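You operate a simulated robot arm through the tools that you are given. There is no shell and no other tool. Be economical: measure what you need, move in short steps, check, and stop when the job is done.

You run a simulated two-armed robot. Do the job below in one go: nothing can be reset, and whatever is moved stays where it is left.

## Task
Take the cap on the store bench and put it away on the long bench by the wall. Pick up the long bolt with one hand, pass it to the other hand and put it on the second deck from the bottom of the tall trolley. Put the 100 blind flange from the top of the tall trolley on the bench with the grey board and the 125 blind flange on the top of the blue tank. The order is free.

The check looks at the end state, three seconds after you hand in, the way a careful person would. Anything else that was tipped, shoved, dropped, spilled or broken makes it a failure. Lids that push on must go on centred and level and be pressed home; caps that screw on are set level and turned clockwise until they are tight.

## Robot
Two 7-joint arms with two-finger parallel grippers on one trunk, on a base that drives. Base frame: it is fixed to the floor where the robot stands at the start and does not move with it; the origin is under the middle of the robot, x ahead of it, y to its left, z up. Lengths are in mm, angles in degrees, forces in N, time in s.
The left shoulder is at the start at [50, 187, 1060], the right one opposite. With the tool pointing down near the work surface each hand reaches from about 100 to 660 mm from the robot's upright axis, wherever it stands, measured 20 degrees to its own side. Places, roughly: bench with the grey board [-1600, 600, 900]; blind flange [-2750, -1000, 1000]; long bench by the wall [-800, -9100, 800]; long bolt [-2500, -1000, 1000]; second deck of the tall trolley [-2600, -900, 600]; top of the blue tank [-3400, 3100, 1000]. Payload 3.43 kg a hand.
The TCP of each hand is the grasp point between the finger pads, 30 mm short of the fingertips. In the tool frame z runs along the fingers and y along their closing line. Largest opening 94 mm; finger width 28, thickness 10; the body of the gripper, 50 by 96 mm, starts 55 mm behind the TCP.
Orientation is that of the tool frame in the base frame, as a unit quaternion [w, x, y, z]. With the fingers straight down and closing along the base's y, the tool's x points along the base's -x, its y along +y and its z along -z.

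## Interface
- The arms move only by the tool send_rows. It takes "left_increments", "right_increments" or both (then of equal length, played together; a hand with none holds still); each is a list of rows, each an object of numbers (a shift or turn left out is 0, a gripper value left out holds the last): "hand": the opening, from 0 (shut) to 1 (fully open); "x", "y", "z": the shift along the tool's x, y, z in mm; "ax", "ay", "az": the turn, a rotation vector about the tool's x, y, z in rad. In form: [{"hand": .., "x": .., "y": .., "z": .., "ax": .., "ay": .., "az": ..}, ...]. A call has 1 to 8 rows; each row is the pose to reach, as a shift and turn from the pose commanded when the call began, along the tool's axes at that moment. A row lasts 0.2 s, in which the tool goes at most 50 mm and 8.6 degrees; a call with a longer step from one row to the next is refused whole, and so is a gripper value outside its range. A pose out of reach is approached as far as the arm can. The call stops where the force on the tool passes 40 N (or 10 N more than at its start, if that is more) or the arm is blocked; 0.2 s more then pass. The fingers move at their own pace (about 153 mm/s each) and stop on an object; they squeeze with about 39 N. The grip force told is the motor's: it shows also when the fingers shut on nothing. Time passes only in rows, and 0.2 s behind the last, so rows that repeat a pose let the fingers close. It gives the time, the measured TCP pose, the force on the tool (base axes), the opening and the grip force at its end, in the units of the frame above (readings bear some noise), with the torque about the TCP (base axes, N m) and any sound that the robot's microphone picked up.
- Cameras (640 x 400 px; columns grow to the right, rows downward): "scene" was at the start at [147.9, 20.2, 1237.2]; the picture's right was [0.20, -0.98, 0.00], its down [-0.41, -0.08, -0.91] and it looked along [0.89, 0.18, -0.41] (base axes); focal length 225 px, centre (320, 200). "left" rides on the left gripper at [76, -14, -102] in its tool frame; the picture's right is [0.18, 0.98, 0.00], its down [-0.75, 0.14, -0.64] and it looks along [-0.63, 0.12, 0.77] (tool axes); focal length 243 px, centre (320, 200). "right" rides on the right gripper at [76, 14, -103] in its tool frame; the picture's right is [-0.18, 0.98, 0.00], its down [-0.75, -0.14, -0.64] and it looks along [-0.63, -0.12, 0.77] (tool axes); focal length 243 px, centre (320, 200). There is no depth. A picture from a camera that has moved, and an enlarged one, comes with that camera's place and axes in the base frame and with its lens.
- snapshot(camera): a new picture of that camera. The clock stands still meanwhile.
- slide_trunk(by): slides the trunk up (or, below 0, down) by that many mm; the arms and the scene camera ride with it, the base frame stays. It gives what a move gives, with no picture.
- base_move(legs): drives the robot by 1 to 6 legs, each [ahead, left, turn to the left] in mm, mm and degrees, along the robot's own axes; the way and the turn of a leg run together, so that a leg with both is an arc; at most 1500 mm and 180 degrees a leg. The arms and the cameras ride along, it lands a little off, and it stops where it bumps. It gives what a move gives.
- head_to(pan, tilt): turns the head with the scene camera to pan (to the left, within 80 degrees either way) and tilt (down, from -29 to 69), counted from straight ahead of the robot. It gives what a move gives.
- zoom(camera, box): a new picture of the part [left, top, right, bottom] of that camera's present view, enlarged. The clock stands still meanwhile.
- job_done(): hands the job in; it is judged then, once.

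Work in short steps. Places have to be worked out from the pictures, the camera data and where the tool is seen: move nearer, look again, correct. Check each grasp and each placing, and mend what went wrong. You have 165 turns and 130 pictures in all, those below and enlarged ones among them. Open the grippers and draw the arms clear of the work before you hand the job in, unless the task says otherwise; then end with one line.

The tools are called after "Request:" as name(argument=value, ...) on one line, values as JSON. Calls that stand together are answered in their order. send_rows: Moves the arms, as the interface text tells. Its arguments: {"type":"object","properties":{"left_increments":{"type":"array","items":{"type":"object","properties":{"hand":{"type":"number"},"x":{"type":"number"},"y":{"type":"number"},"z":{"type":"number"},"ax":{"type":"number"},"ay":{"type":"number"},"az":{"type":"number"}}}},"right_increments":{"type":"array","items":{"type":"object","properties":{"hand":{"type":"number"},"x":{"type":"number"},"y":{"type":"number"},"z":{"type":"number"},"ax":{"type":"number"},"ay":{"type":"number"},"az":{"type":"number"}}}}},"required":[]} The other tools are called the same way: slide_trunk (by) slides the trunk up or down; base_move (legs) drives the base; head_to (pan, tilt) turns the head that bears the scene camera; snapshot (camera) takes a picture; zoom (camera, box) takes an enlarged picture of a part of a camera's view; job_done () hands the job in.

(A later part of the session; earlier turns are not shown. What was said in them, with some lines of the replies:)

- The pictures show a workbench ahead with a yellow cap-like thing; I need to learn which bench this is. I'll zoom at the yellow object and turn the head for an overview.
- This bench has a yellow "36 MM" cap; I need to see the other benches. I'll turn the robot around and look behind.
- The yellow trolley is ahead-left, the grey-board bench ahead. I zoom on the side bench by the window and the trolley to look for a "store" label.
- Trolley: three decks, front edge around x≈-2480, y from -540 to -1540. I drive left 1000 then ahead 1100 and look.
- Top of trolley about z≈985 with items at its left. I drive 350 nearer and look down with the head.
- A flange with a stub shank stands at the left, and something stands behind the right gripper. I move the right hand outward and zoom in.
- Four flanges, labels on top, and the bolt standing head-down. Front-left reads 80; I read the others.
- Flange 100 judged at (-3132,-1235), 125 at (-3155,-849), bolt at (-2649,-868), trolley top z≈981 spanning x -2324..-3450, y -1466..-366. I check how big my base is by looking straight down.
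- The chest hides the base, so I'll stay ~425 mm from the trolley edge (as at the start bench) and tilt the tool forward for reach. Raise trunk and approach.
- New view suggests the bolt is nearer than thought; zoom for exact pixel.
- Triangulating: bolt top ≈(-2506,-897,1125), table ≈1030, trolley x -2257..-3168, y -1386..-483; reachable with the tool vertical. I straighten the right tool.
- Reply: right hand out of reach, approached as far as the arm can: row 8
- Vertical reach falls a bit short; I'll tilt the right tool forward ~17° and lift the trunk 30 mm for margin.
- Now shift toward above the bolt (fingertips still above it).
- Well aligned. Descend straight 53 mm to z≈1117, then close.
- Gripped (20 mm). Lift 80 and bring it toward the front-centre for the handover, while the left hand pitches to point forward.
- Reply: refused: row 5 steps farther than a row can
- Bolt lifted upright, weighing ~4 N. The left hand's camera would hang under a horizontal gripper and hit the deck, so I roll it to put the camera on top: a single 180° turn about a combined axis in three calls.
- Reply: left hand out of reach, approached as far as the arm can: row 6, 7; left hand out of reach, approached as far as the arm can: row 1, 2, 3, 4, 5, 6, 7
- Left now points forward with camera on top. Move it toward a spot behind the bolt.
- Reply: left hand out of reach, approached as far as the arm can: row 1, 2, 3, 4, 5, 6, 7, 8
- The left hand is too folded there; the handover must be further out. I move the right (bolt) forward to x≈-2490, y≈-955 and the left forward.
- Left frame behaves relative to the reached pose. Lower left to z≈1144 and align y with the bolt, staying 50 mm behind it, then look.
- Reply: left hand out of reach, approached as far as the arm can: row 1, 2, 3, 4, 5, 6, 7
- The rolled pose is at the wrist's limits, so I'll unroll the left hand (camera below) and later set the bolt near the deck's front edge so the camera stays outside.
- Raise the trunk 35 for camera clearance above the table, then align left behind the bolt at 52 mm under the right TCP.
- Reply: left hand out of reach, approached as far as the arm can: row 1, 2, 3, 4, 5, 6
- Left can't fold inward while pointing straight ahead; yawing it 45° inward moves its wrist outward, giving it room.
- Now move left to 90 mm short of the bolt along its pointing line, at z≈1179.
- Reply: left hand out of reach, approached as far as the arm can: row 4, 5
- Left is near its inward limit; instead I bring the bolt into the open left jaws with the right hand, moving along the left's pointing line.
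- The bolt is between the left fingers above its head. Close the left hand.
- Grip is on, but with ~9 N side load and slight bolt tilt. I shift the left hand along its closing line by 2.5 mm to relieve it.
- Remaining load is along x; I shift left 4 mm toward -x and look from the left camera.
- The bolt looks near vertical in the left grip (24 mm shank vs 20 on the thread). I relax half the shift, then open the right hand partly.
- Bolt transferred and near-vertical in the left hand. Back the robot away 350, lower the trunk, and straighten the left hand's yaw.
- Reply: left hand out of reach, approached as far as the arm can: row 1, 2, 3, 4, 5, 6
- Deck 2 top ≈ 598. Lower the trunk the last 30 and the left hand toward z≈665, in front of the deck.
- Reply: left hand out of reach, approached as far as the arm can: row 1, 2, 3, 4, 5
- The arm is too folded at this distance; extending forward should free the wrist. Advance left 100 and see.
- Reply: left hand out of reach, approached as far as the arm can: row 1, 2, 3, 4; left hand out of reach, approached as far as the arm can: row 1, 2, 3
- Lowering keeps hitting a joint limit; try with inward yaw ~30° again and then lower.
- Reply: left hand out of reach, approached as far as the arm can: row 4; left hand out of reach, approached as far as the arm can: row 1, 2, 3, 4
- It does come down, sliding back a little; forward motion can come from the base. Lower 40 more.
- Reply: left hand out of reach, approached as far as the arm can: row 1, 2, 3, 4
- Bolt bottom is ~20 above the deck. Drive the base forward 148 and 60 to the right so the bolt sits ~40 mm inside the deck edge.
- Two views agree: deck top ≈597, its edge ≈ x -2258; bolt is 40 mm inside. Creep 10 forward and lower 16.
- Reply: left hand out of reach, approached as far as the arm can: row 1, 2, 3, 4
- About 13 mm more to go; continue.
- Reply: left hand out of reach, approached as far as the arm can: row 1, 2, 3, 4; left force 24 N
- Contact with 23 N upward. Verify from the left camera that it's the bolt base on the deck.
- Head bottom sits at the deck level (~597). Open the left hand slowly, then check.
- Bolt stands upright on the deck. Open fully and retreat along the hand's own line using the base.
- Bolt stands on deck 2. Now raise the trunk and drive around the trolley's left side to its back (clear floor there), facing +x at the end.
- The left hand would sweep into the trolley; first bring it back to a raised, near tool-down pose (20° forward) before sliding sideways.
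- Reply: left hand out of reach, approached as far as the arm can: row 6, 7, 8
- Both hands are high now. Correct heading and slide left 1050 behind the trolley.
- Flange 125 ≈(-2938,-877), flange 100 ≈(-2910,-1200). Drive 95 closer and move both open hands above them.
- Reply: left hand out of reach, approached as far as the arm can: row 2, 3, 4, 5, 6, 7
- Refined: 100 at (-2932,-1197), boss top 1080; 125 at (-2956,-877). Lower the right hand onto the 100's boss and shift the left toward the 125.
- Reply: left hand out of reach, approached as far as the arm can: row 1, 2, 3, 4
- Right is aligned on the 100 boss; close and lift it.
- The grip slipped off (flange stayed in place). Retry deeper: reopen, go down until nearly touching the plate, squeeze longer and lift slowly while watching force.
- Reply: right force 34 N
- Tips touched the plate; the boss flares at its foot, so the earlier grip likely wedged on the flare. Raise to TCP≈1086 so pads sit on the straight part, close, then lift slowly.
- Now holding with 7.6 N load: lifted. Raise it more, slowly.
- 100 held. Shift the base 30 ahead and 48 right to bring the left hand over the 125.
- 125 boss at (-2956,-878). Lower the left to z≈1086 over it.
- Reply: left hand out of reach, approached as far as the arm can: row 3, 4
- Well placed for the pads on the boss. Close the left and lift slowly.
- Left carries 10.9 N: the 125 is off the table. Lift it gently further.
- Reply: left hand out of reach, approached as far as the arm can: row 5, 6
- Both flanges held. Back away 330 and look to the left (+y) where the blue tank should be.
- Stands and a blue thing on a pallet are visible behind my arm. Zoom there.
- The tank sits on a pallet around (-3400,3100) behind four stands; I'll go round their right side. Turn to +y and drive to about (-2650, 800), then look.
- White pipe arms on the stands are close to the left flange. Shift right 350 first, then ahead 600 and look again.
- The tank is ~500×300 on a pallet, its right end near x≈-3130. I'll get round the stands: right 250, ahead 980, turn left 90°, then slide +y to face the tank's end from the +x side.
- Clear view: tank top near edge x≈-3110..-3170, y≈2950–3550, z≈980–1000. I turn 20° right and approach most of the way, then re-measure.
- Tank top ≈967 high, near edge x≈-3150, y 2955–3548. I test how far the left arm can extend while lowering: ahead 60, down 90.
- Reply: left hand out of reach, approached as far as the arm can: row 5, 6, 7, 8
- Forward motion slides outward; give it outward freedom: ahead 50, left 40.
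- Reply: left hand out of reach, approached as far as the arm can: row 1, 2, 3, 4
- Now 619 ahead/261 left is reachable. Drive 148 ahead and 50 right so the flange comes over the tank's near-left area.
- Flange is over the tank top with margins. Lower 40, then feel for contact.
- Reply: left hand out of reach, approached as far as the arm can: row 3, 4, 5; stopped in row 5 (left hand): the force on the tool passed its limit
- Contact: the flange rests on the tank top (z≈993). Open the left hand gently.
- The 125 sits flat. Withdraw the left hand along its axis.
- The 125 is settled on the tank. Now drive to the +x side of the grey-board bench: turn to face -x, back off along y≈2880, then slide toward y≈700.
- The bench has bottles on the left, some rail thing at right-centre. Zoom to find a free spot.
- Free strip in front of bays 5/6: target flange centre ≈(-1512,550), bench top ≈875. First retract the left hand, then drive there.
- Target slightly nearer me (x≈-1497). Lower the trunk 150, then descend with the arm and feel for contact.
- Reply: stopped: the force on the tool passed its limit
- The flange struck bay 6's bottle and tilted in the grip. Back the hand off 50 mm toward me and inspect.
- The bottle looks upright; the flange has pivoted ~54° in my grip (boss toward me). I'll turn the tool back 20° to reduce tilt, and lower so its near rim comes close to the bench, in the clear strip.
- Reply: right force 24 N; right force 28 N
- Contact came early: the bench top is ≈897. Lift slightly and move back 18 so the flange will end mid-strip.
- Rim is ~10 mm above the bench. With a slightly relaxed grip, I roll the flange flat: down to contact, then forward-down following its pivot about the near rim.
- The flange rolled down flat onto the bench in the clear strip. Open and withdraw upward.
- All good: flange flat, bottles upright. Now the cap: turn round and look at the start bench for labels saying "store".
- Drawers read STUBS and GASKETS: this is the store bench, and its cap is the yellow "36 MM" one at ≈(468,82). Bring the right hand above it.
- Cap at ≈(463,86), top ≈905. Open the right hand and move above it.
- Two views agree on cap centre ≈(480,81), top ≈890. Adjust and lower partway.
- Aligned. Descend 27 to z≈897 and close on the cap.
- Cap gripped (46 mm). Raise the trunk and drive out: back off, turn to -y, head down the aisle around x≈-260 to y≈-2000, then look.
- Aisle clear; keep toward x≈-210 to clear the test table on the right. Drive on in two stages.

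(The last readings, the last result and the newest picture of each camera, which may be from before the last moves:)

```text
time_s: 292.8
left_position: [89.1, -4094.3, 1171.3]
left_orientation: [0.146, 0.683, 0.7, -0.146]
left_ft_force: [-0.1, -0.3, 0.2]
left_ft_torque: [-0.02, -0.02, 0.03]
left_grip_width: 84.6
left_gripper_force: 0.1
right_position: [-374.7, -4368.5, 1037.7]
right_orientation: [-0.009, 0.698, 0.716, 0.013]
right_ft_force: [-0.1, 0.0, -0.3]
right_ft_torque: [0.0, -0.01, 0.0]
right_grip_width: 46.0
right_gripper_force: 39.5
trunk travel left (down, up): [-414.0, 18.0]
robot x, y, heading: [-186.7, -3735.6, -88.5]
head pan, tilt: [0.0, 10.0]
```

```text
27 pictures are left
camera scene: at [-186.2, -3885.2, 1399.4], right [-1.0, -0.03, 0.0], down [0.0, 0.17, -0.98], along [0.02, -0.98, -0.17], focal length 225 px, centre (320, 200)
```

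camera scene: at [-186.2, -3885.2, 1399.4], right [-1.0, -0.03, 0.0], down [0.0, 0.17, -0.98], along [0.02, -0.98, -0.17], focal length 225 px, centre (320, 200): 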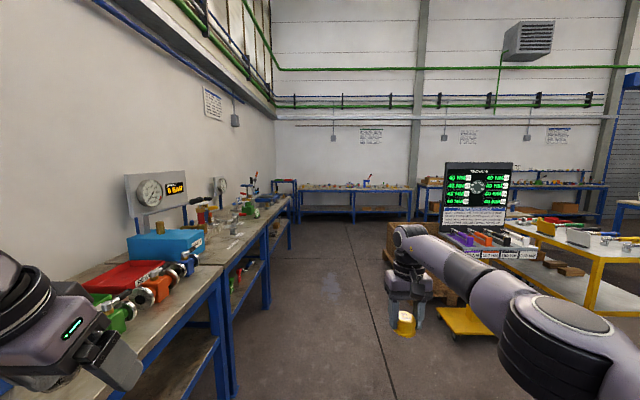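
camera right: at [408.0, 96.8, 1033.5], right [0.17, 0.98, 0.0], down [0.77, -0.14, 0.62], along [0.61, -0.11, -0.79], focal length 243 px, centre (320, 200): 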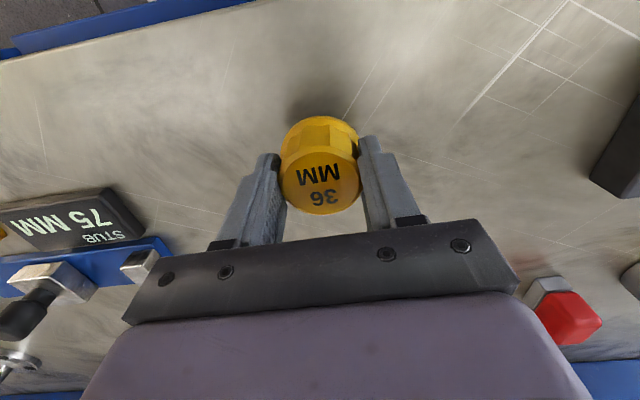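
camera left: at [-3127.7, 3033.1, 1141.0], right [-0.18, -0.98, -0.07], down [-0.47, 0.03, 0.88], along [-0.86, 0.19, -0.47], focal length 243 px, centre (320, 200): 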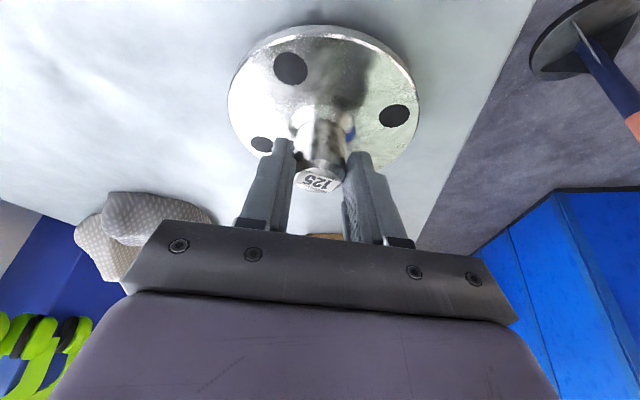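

The long bench stands at the back wall (y≈-9100). Continue to about (-450,-7700).

Request:
base_move(legs=[[0, 0, -1.5], [1300, 0, 0], [1400, 0, 0], [1200, -250, 0]])

Request:
head_to(pan=0, tilt=18)

Request:
snapshot(camera="scene")

```text
time_s: 312.1
left_position: [-242.2, -8010.9, 1170.7]
left_orientation: [0.144, 0.697, 0.687, -0.149]
left_ft_force: [-0.2, 0.6, -0.9]
left_ft_torque: [-0.02, 0.0, 0.02]
left_grip_width: 84.5
left_gripper_force: 0.0
right_position: [-716.8, -8266.7, 1037.0]
right_orientation: [-0.009, 0.713, 0.701, 0.014]
right_ft_force: [-0.4, 0.9, -0.7]
right_ft_torque: [0.0, 0.02, -0.02]
right_grip_width: 45.9
right_gripper_force: 39.3
trunk travel left (down, up): [-414.0, 18.0]
robot x, y, heading: [-503.0, -7643.3, -90.8]
head pan, tilt: [0.0, 10.0]
```

```text
time_s: 312.8
left_position: [-242.4, -8010.7, 1169.5]
left_orientation: [0.144, 0.697, 0.687, -0.15]
left_ft_force: [0.2, 0.2, 0.2]
left_ft_torque: [0.03, 0.01, -0.02]
left_grip_width: 84.3
left_gripper_force: 0.1
right_position: [-717.3, -8266.9, 1036.9]
right_orientation: [-0.009, 0.713, 0.701, 0.013]
right_ft_force: [0.1, -0.3, -0.3]
right_ft_torque: [-0.02, 0.03, -0.02]
right_grip_width: 46.1
right_gripper_force: 38.4
trunk travel left (down, up): [-414.0, 18.0]
robot x, y, heading: [-504.7, -7642.7, -90.8]
head pan, tilt: [0.0, 18.0]
```

```text
26 pictures are left
camera scene: at [-508.8, -7791.1, 1386.5], right [-1.0, 0.01, 0.0], down [0.0, 0.31, -0.95], along [-0.01, -0.95, -0.31], focal length 225 px, centre (320, 200)
```

scene: 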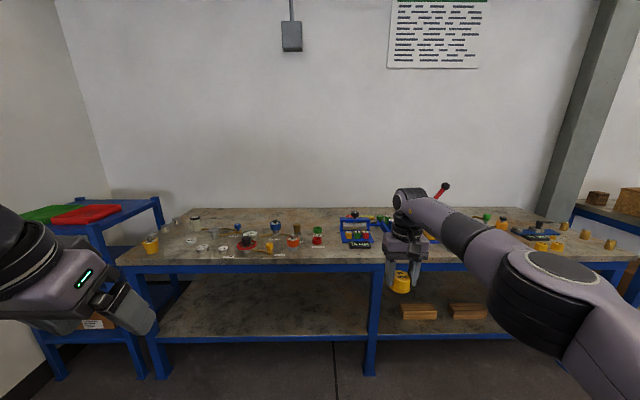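

The long bench has many small items, maybe a home for the 36 mm cap. Zoom in to look.

Request:
zoom(camera="scene", box=[130, 190, 400, 290])

Request:
zoom(camera="scene", box=[400, 190, 640, 290])

```text
2.37 times, centred on (265, 240) of scene
camera zoom: at [-508.8, -7791.1, 1386.5], right [-1.0, 0.01, 0.0], down [0.0, 0.31, -0.95], along [-0.01, -0.95, -0.31], focal length 533 px, centre (450, 105)
```

zoom: 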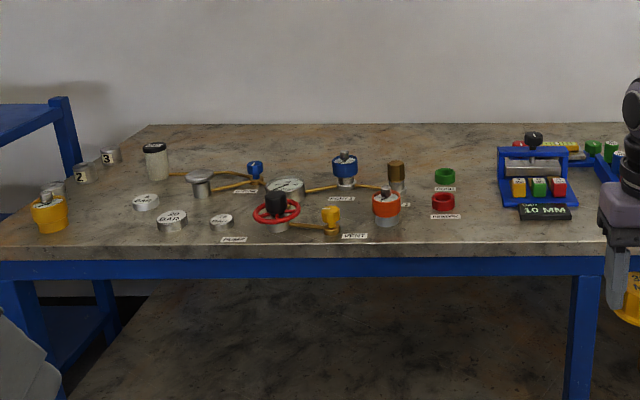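

```text
2.67 times, centred on (520, 240) of scene
camera zoom: at [-508.8, -7791.1, 1386.5], right [-1.0, 0.01, 0.0], down [0.0, 0.31, -0.95], along [-0.01, -0.95, -0.31], focal length 600 px, centre (-213, 93)
```

zoom: 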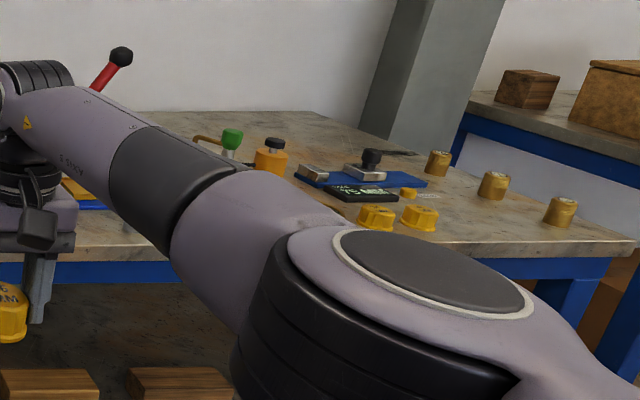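

Two similar yellow caps already sit by the right-hand gauge. I shift right ~330 and ahead 200 and look with the right-hand camera for a free spot nearby.

Request:
base_move(legs=[[0, -330, 0.8], [200, 0, 0]])

Request:
snapshot(camera="right")

Request:
snapshot(camera="scene")

```text
time_s: 316.2
left_position: [-573.3, -8205.4, 1170.6]
left_orientation: [0.144, 0.695, 0.689, -0.148]
left_ft_force: [-0.8, -0.7, -0.9]
left_ft_torque: [0.01, -0.01, 0.0]
left_grip_width: 84.5
left_gripper_force: 0.0
right_position: [-1045.9, -8464.3, 1036.5]
right_orientation: [-0.01, 0.711, 0.703, 0.013]
right_ft_force: [0.4, -0.9, -0.9]
right_ft_torque: [0.03, 0.04, -0.01]
right_grip_width: 46.0
right_gripper_force: 38.8
trunk travel left (down, up): [-414.0, 18.0]
robot x, y, heading: [-840.8, -7838.4, -90.4]
head pan, tilt: [0.0, 18.0]
```

```text
23 pictures are left
camera right: at [-1031.4, -8390.9, 1143.1], right [0.98, -0.19, 0.0], down [-0.15, -0.77, 0.62], along [-0.12, -0.61, -0.79], focal length 243 px, centre (320, 200)
```

right: 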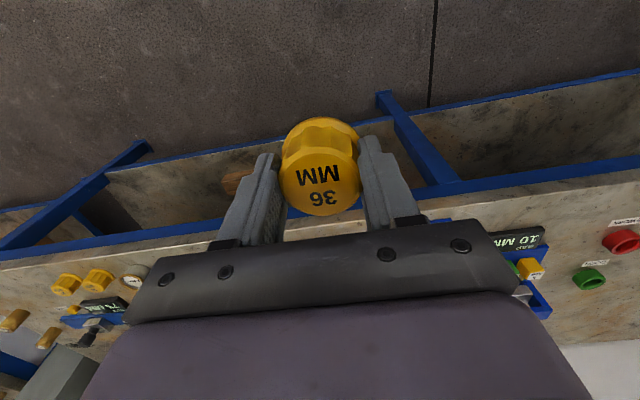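

```text
22 pictures are left
camera scene: at [-840.6, -7987.9, 1386.3], right [-1.0, 0.01, 0.0], down [0.0, 0.31, -0.95], along [-0.01, -0.95, -0.31], focal length 225 px, centre (320, 200)
```

scene: 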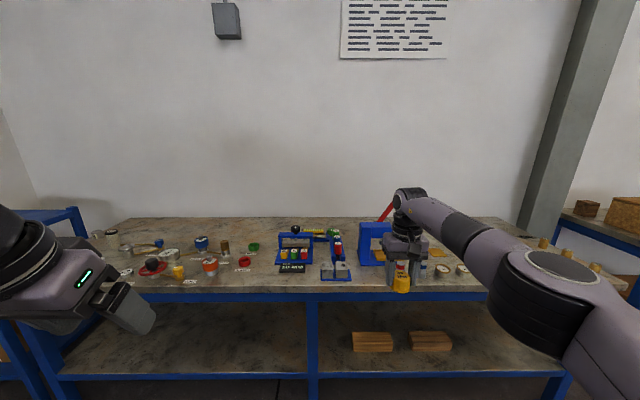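

Zoom around the spot ahead of the right hand.

Request:
zoom(camera="scene", box=[270, 205, 530, 305])

```text
2.46 times, centred on (400, 255) of scene
camera zoom: at [-840.6, -7987.9, 1386.3], right [-1.0, 0.01, 0.0], down [0.0, 0.31, -0.95], along [-0.01, -0.95, -0.31], focal length 553 px, centre (123, 65)
```

zoom: 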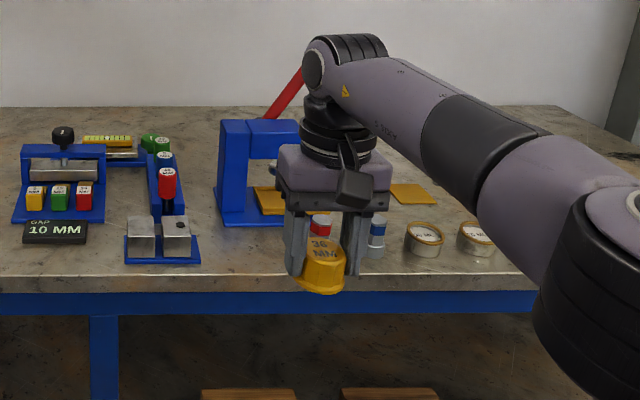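

Free spot in front of the blue press: ≈(-1047,-8761), bench top ≈814. Drive ahead 297, lower the trunk 130, and check.

Request:
base_move(legs=[[296, 0, 0.4]])

Request:
slide_trunk(by=-110)

Request:
snapshot(camera="right")

Request:
head_to(pan=-10, tilt=28)

Request:
snapshot(camera="scene")

```text
time_s: 318.2
left_position: [-571.0, -8496.6, 1170.0]
left_orientation: [0.145, 0.692, 0.692, -0.147]
left_ft_force: [-0.7, 0.6, -0.3]
left_ft_torque: [0.0, -0.01, 0.03]
left_grip_width: 84.6
left_gripper_force: 0.0
right_position: [-1042.3, -8758.8, 1037.1]
right_orientation: [-0.01, 0.707, 0.707, 0.013]
right_ft_force: [-1.9, 0.4, -0.6]
right_ft_torque: [-0.02, 0.0, -0.02]
right_grip_width: 45.9
right_gripper_force: 39.0
trunk travel left (down, up): [-414.0, 18.0]
robot x, y, heading: [-834.6, -8132.4, -90.1]
head pan, tilt: [0.0, 18.0]
```

```text
time_s: 319.6
left_position: [-570.2, -8496.5, 1061.2]
left_orientation: [0.144, 0.692, 0.692, -0.148]
left_ft_force: [-0.1, -0.6, -0.2]
left_ft_torque: [0.02, -0.03, -0.02]
left_grip_width: 84.2
left_gripper_force: 0.0
right_position: [-1041.9, -8759.5, 927.8]
right_orientation: [-0.009, 0.707, 0.707, 0.013]
right_ft_force: [0.4, -0.5, -0.6]
right_ft_torque: [0.0, -0.02, 0.02]
right_grip_width: 46.1
right_gripper_force: 38.9
trunk travel left (down, up): [-304.0, 128.0]
robot x, y, heading: [-841.3, -8135.0, -90.2]
head pan, tilt: [0.0, 18.0]
```

```text
20 pictures are left
camera right: at [-1028.2, -8685.5, 1033.7], right [0.98, -0.18, 0.0], down [-0.14, -0.77, 0.62], along [-0.11, -0.61, -0.79], focal length 243 px, centre (320, 200)
```

right: 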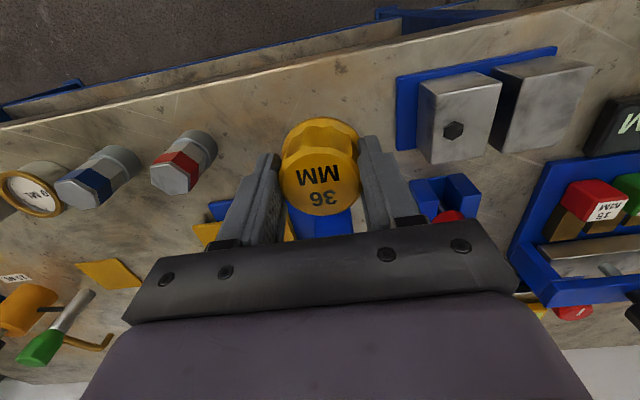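

```text
time_s: 320.3
left_position: [-570.3, -8497.1, 1061.3]
left_orientation: [0.145, 0.692, 0.692, -0.147]
left_ft_force: [-0.2, 0.8, 0.5]
left_ft_torque: [0.01, 0.0, -0.01]
left_grip_width: 84.8
left_gripper_force: 0.1
right_position: [-1041.1, -8758.2, 928.2]
right_orientation: [-0.01, 0.707, 0.707, 0.013]
right_ft_force: [0.3, -0.2, -0.5]
right_ft_torque: [0.0, -0.02, 0.03]
right_grip_width: 46.1
right_gripper_force: 39.3
trunk travel left (down, up): [-304.0, 128.0]
robot x, y, heading: [-837.5, -8137.7, -89.8]
head pan, tilt: [-10.0, 28.0]
```

```text
19 pictures are left
camera scene: at [-856.2, -8277.5, 1260.3], right [-0.98, 0.17, 0.0], down [0.08, 0.46, -0.88], along [-0.15, -0.87, -0.47], focal length 225 px, centre (320, 200)
```

scene: 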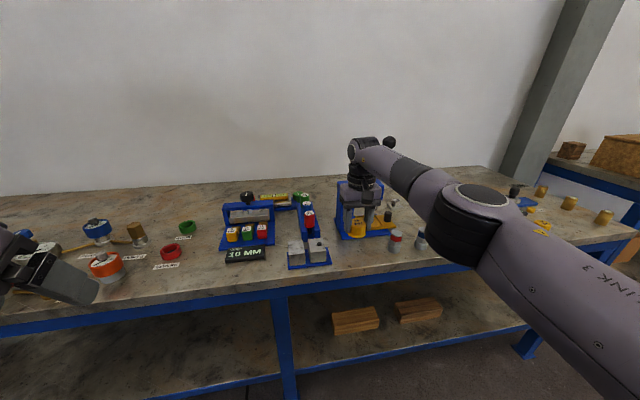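

Spot under the cap is clear (jar ~95 mm left, steel block ~67 mm right). Lower 66, then feel for contact.

Request:
send_rows(right_increments=[{"x": -12, "z": 20}, {"x": -12, "z": 40}, {"x": -12, "z": 55}, {"x": -12, "z": 66}, {"x": -12, "z": 66}])

Request:
send_rows(right_increments=[{"z": 4}, {"z": 8}, {"z": 12}, {"z": 12}])

Request:
zoom(camera="scene", box=[290, 180, 430, 280])

```text
time_s: 321.5
left_position: [-570.5, -8497.6, 1061.7]
left_orientation: [0.145, 0.692, 0.691, -0.147]
left_ft_force: [-0.6, -1.0, -0.3]
left_ft_torque: [0.0, 0.03, 0.01]
left_grip_width: 84.5
left_gripper_force: 0.1
right_position: [-1042.9, -8760.3, 881.8]
right_orientation: [-0.008, 0.707, 0.707, 0.012]
right_ft_force: [-0.9, -0.5, -1.2]
right_ft_torque: [-0.02, 0.0, -0.01]
right_grip_width: 46.0
right_gripper_force: 39.4
right hand out of reach, approached as far as the arm can: row 1, 2, 3, 4, 5
trunk travel left (down, up): [-304.0, 128.0]
robot x, y, heading: [-840.5, -8134.5, -90.0]
head pan, tilt: [-10.0, 28.0]
```

```text
time_s: 322.5
left_position: [-572.2, -8496.6, 1060.3]
left_orientation: [0.145, 0.692, 0.692, -0.147]
left_ft_force: [-0.2, 0.1, 0.0]
left_ft_torque: [-0.02, -0.03, 0.0]
left_grip_width: 84.8
left_gripper_force: 0.1
right_position: [-1042.0, -8759.7, 869.6]
right_orientation: [-0.009, 0.707, 0.707, 0.013]
right_ft_force: [0.0, -0.4, -0.5]
right_ft_torque: [-0.04, -0.01, 0.0]
right_grip_width: 46.0
right_gripper_force: 39.1
trunk travel left (down, up): [-304.0, 128.0]
robot x, y, heading: [-835.3, -8130.5, -89.9]
head pan, tilt: [-10.0, 28.0]
```

```text
4.00 times, centred on (360, 230) of scene
camera zoom: at [-856.3, -8277.5, 1260.3], right [-0.98, 0.17, 0.0], down [0.08, 0.46, -0.88], along [-0.15, -0.87, -0.47], focal length 899 px, centre (160, 80)
```

zoom: 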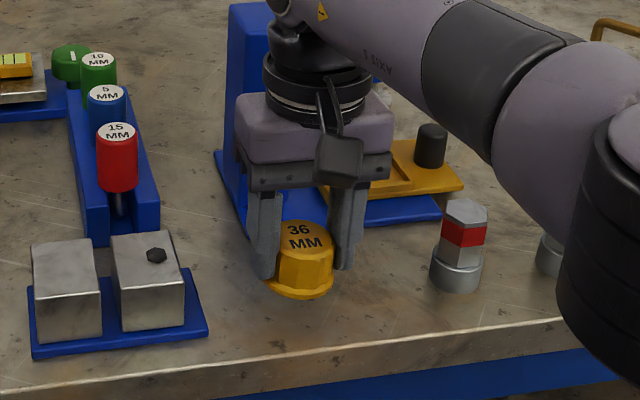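

Still free; ~18 mm more. Keep lowering gently.

Request:
send_rows(right_increments=[{"z": 4}, {"z": 8}, {"z": 11}, {"z": 14}, {"z": 17}, {"z": 20}, {"z": 23}, {"z": 23}])

Request:
zoom(camera="scene", box=[290, 180, 430, 280])

```text
time_s: 324.3
left_position: [-570.3, -8497.2, 1060.8]
left_orientation: [0.145, 0.692, 0.692, -0.147]
left_ft_force: [0.4, 0.3, -0.2]
left_ft_torque: [0.01, 0.0, 0.02]
left_grip_width: 84.5
left_gripper_force: 0.0
right_position: [-1042.7, -8758.4, 846.2]
right_orientation: [-0.009, 0.708, 0.706, 0.012]
right_ft_force: [-0.4, -0.4, 0.6]
right_ft_torque: [0.02, 0.01, -0.01]
right_grip_width: 46.0
right_gripper_force: 39.3
trunk travel left (down, up): [-304.0, 128.0]
robot x, y, heading: [-841.4, -8130.7, -89.8]
head pan, tilt: [-10.0, 28.0]
```

```text
4.00 times, centred on (360, 230) of scene
camera zoom: at [-856.3, -8277.5, 1260.3], right [-0.98, 0.17, 0.0], down [0.08, 0.46, -0.88], along [-0.15, -0.87, -0.47], focal length 899 px, centre (160, 80)
```

zoom: 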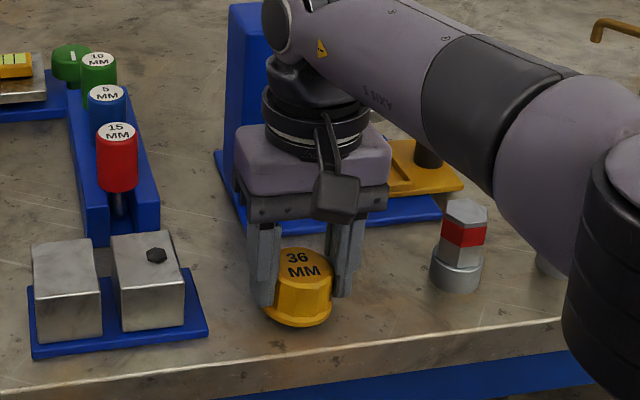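

Close to the surface, but I want it further from the front edge: creep the base ahead 30, then lower to contact.

Request:
base_move(legs=[[30, 0, 0]])

Request:
send_rows(right_increments=[{"z": 3}, {"z": 6}, {"z": 9}, {"z": 12}, {"z": 15}, {"z": 18}, {"z": 21}, {"z": 24}])

Request:
zoom(camera="scene", box=[290, 180, 430, 280])

```text
time_s: 325.2
left_position: [-570.7, -8527.0, 1059.9]
left_orientation: [0.145, 0.692, 0.692, -0.147]
left_ft_force: [0.2, -0.6, -0.9]
left_ft_torque: [0.05, -0.01, 0.02]
left_grip_width: 84.5
left_gripper_force: 0.1
right_position: [-1042.3, -8788.3, 845.1]
right_orientation: [-0.009, 0.707, 0.707, 0.012]
right_ft_force: [-0.1, 0.1, -1.0]
right_ft_torque: [0.02, 0.02, 0.0]
right_grip_width: 46.1
right_gripper_force: 38.6
trunk travel left (down, up): [-304.0, 128.0]
robot x, y, heading: [-841.7, -8160.2, -89.8]
head pan, tilt: [-10.0, 28.0]
```

```text
time_s: 327.0
left_position: [-568.4, -8522.9, 1061.7]
left_orientation: [0.146, 0.691, 0.692, -0.149]
left_ft_force: [-0.6, -0.6, 0.5]
left_ft_torque: [0.02, 0.03, -0.03]
left_grip_width: 84.3
left_gripper_force: 0.0
right_position: [-1040.9, -8786.8, 830.7]
right_orientation: [-0.004, 0.706, 0.708, 0.006]
right_ft_force: [1.7, -5.0, 35.9]
right_ft_torque: [-0.24, 0.69, 0.13]
right_grip_width: 46.4
right_gripper_force: 39.0
trunk travel left (down, up): [-304.0, 128.0]
robot x, y, heading: [-840.7, -8162.8, -90.0]
head pan, tilt: [-10.0, 28.0]
```

```text
4.00 times, centred on (360, 230) of scene
camera zoom: at [-854.7, -8303.7, 1261.1], right [-0.98, 0.17, 0.0], down [0.08, 0.46, -0.88], along [-0.15, -0.87, -0.47], focal length 899 px, centre (160, 80)
```

zoom: 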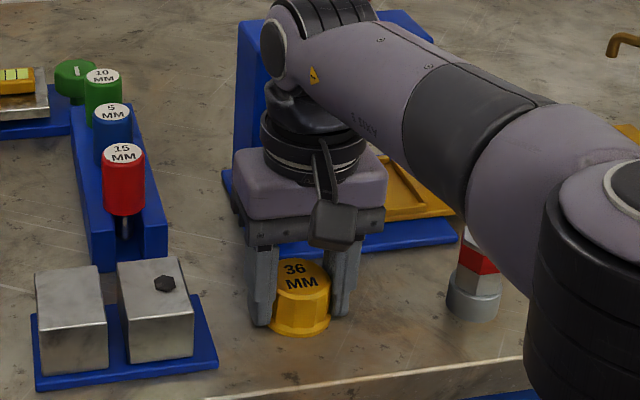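

Contact made; the cap is on the bench. Ease up 4 mm, open, and withdraw upward.

Request:
send_rows(right_increments=[{"z": -6}, {"z": -6, "hand": 0.58}, {"z": -6, "hand": 0.64}, {"z": -6, "hand": 0.64}, {"z": -30}, {"z": -65}, {"z": -105}, {"z": -140}])

Request:
zoom(camera="scene", box=[290, 180, 430, 280])

```text
time_s: 328.8
left_position: [-570.4, -8527.0, 1060.0]
left_orientation: [0.146, 0.691, 0.693, -0.147]
left_ft_force: [-0.1, 0.3, -0.5]
left_ft_torque: [0.01, -0.04, 0.0]
left_grip_width: 84.6
left_gripper_force: 0.1
right_position: [-1043.3, -8787.3, 951.5]
right_orientation: [-0.01, 0.707, 0.707, 0.012]
right_ft_force: [-0.3, 0.1, 0.0]
right_ft_torque: [0.04, -0.01, -0.01]
right_grip_width: 60.0
right_gripper_force: 0.1
right hand out of reach, approached as far as the arm can: row 8
trunk travel left (down, up): [-304.0, 128.0]
robot x, y, heading: [-839.7, -8162.5, -90.1]
head pan, tilt: [-10.0, 28.0]
```

```text
4.00 times, centred on (360, 230) of scene
camera zoom: at [-856.1, -8307.1, 1260.2], right [-0.98, 0.17, 0.0], down [0.08, 0.46, -0.88], along [-0.15, -0.87, -0.47], focal length 899 px, centre (160, 80)
```

zoom: 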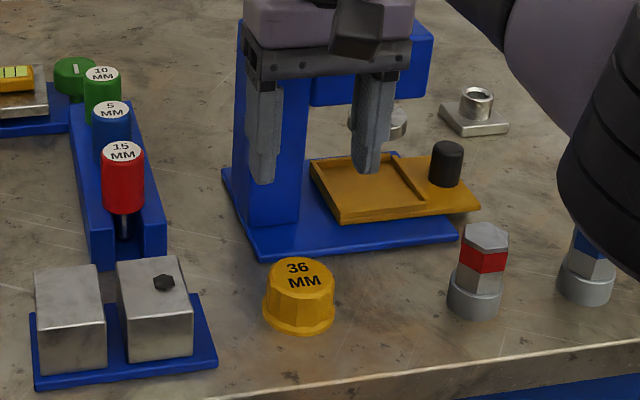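

The cap stands level in a free spot on the long bench. Back the robot clear.

Request:
slide_trunk(by=100)

Request:
base_move(legs=[[-600, 0, 0]])

Request:
snapshot(camera="scene")

```text
time_s: 330.1
left_position: [-571.4, -8527.2, 1161.2]
left_orientation: [0.145, 0.692, 0.692, -0.147]
left_ft_force: [0.5, -0.2, 1.3]
left_ft_torque: [0.02, 0.02, -0.02]
left_grip_width: 84.6
left_gripper_force: 0.1
right_position: [-1042.3, -8787.6, 1051.3]
right_orientation: [-0.009, 0.706, 0.708, 0.012]
right_ft_force: [0.3, 0.0, -0.9]
right_ft_torque: [-0.02, 0.0, 0.02]
right_grip_width: 60.2
right_gripper_force: 0.1
trunk travel left (down, up): [-404.0, 28.0]
robot x, y, heading: [-838.3, -8161.0, -89.8]
head pan, tilt: [-10.0, 28.0]
```

```text
time_s: 333.5
left_position: [-571.0, -7923.2, 1160.6]
left_orientation: [0.145, 0.693, 0.691, -0.148]
left_ft_force: [-1.5, 0.2, 0.1]
left_ft_torque: [0.02, 0.01, -0.01]
left_grip_width: 84.6
left_gripper_force: 0.1
right_position: [-1044.1, -8183.3, 1050.9]
right_orientation: [-0.009, 0.709, 0.705, 0.013]
right_ft_force: [0.3, 0.3, 0.2]
right_ft_torque: [-0.01, -0.02, 0.0]
right_grip_width: 60.3
right_gripper_force: 0.1
trunk travel left (down, up): [-404.0, 28.0]
robot x, y, heading: [-836.9, -7555.1, -90.1]
head pan, tilt: [-10.0, 28.0]
```

```text
14 pictures are left
camera scene: at [-856.1, -7702.7, 1360.3], right [-0.98, 0.18, 0.0], down [0.08, 0.46, -0.88], along [-0.16, -0.87, -0.47], focal length 225 px, centre (320, 200)
```

scene: 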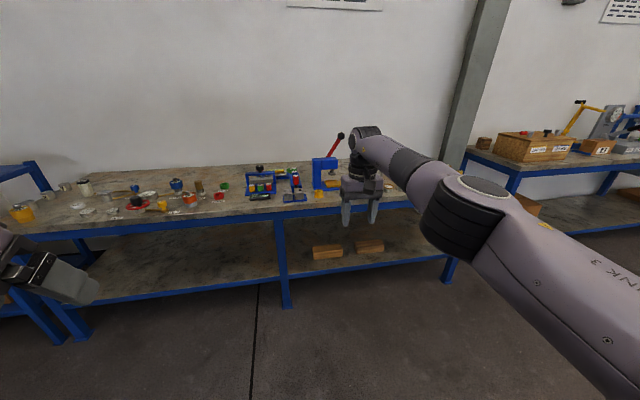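

All four items are placed, the grippers are open and empty, and the arms are clear of the work; I hand the job in.

Request:
job_done()

```text
The job is handed in.
```

All four items are placed and the job is handed in: the yellow 36 mm cap is on the long bench by the wall, the bolt was passed right to left and stands on the trolley's second deck about 3 cm from the front edge, the 100 flange is on the grey-board bench, and the 125 flange is on the blue tank. Two things to know: I took the bench where the robot started (drawers "STUBS" and "GASKETS") as the store bench, since nothing was labelled "store", and while lowering the 100 flange it bumped the bay 6 bottle, which still stands upright in line.
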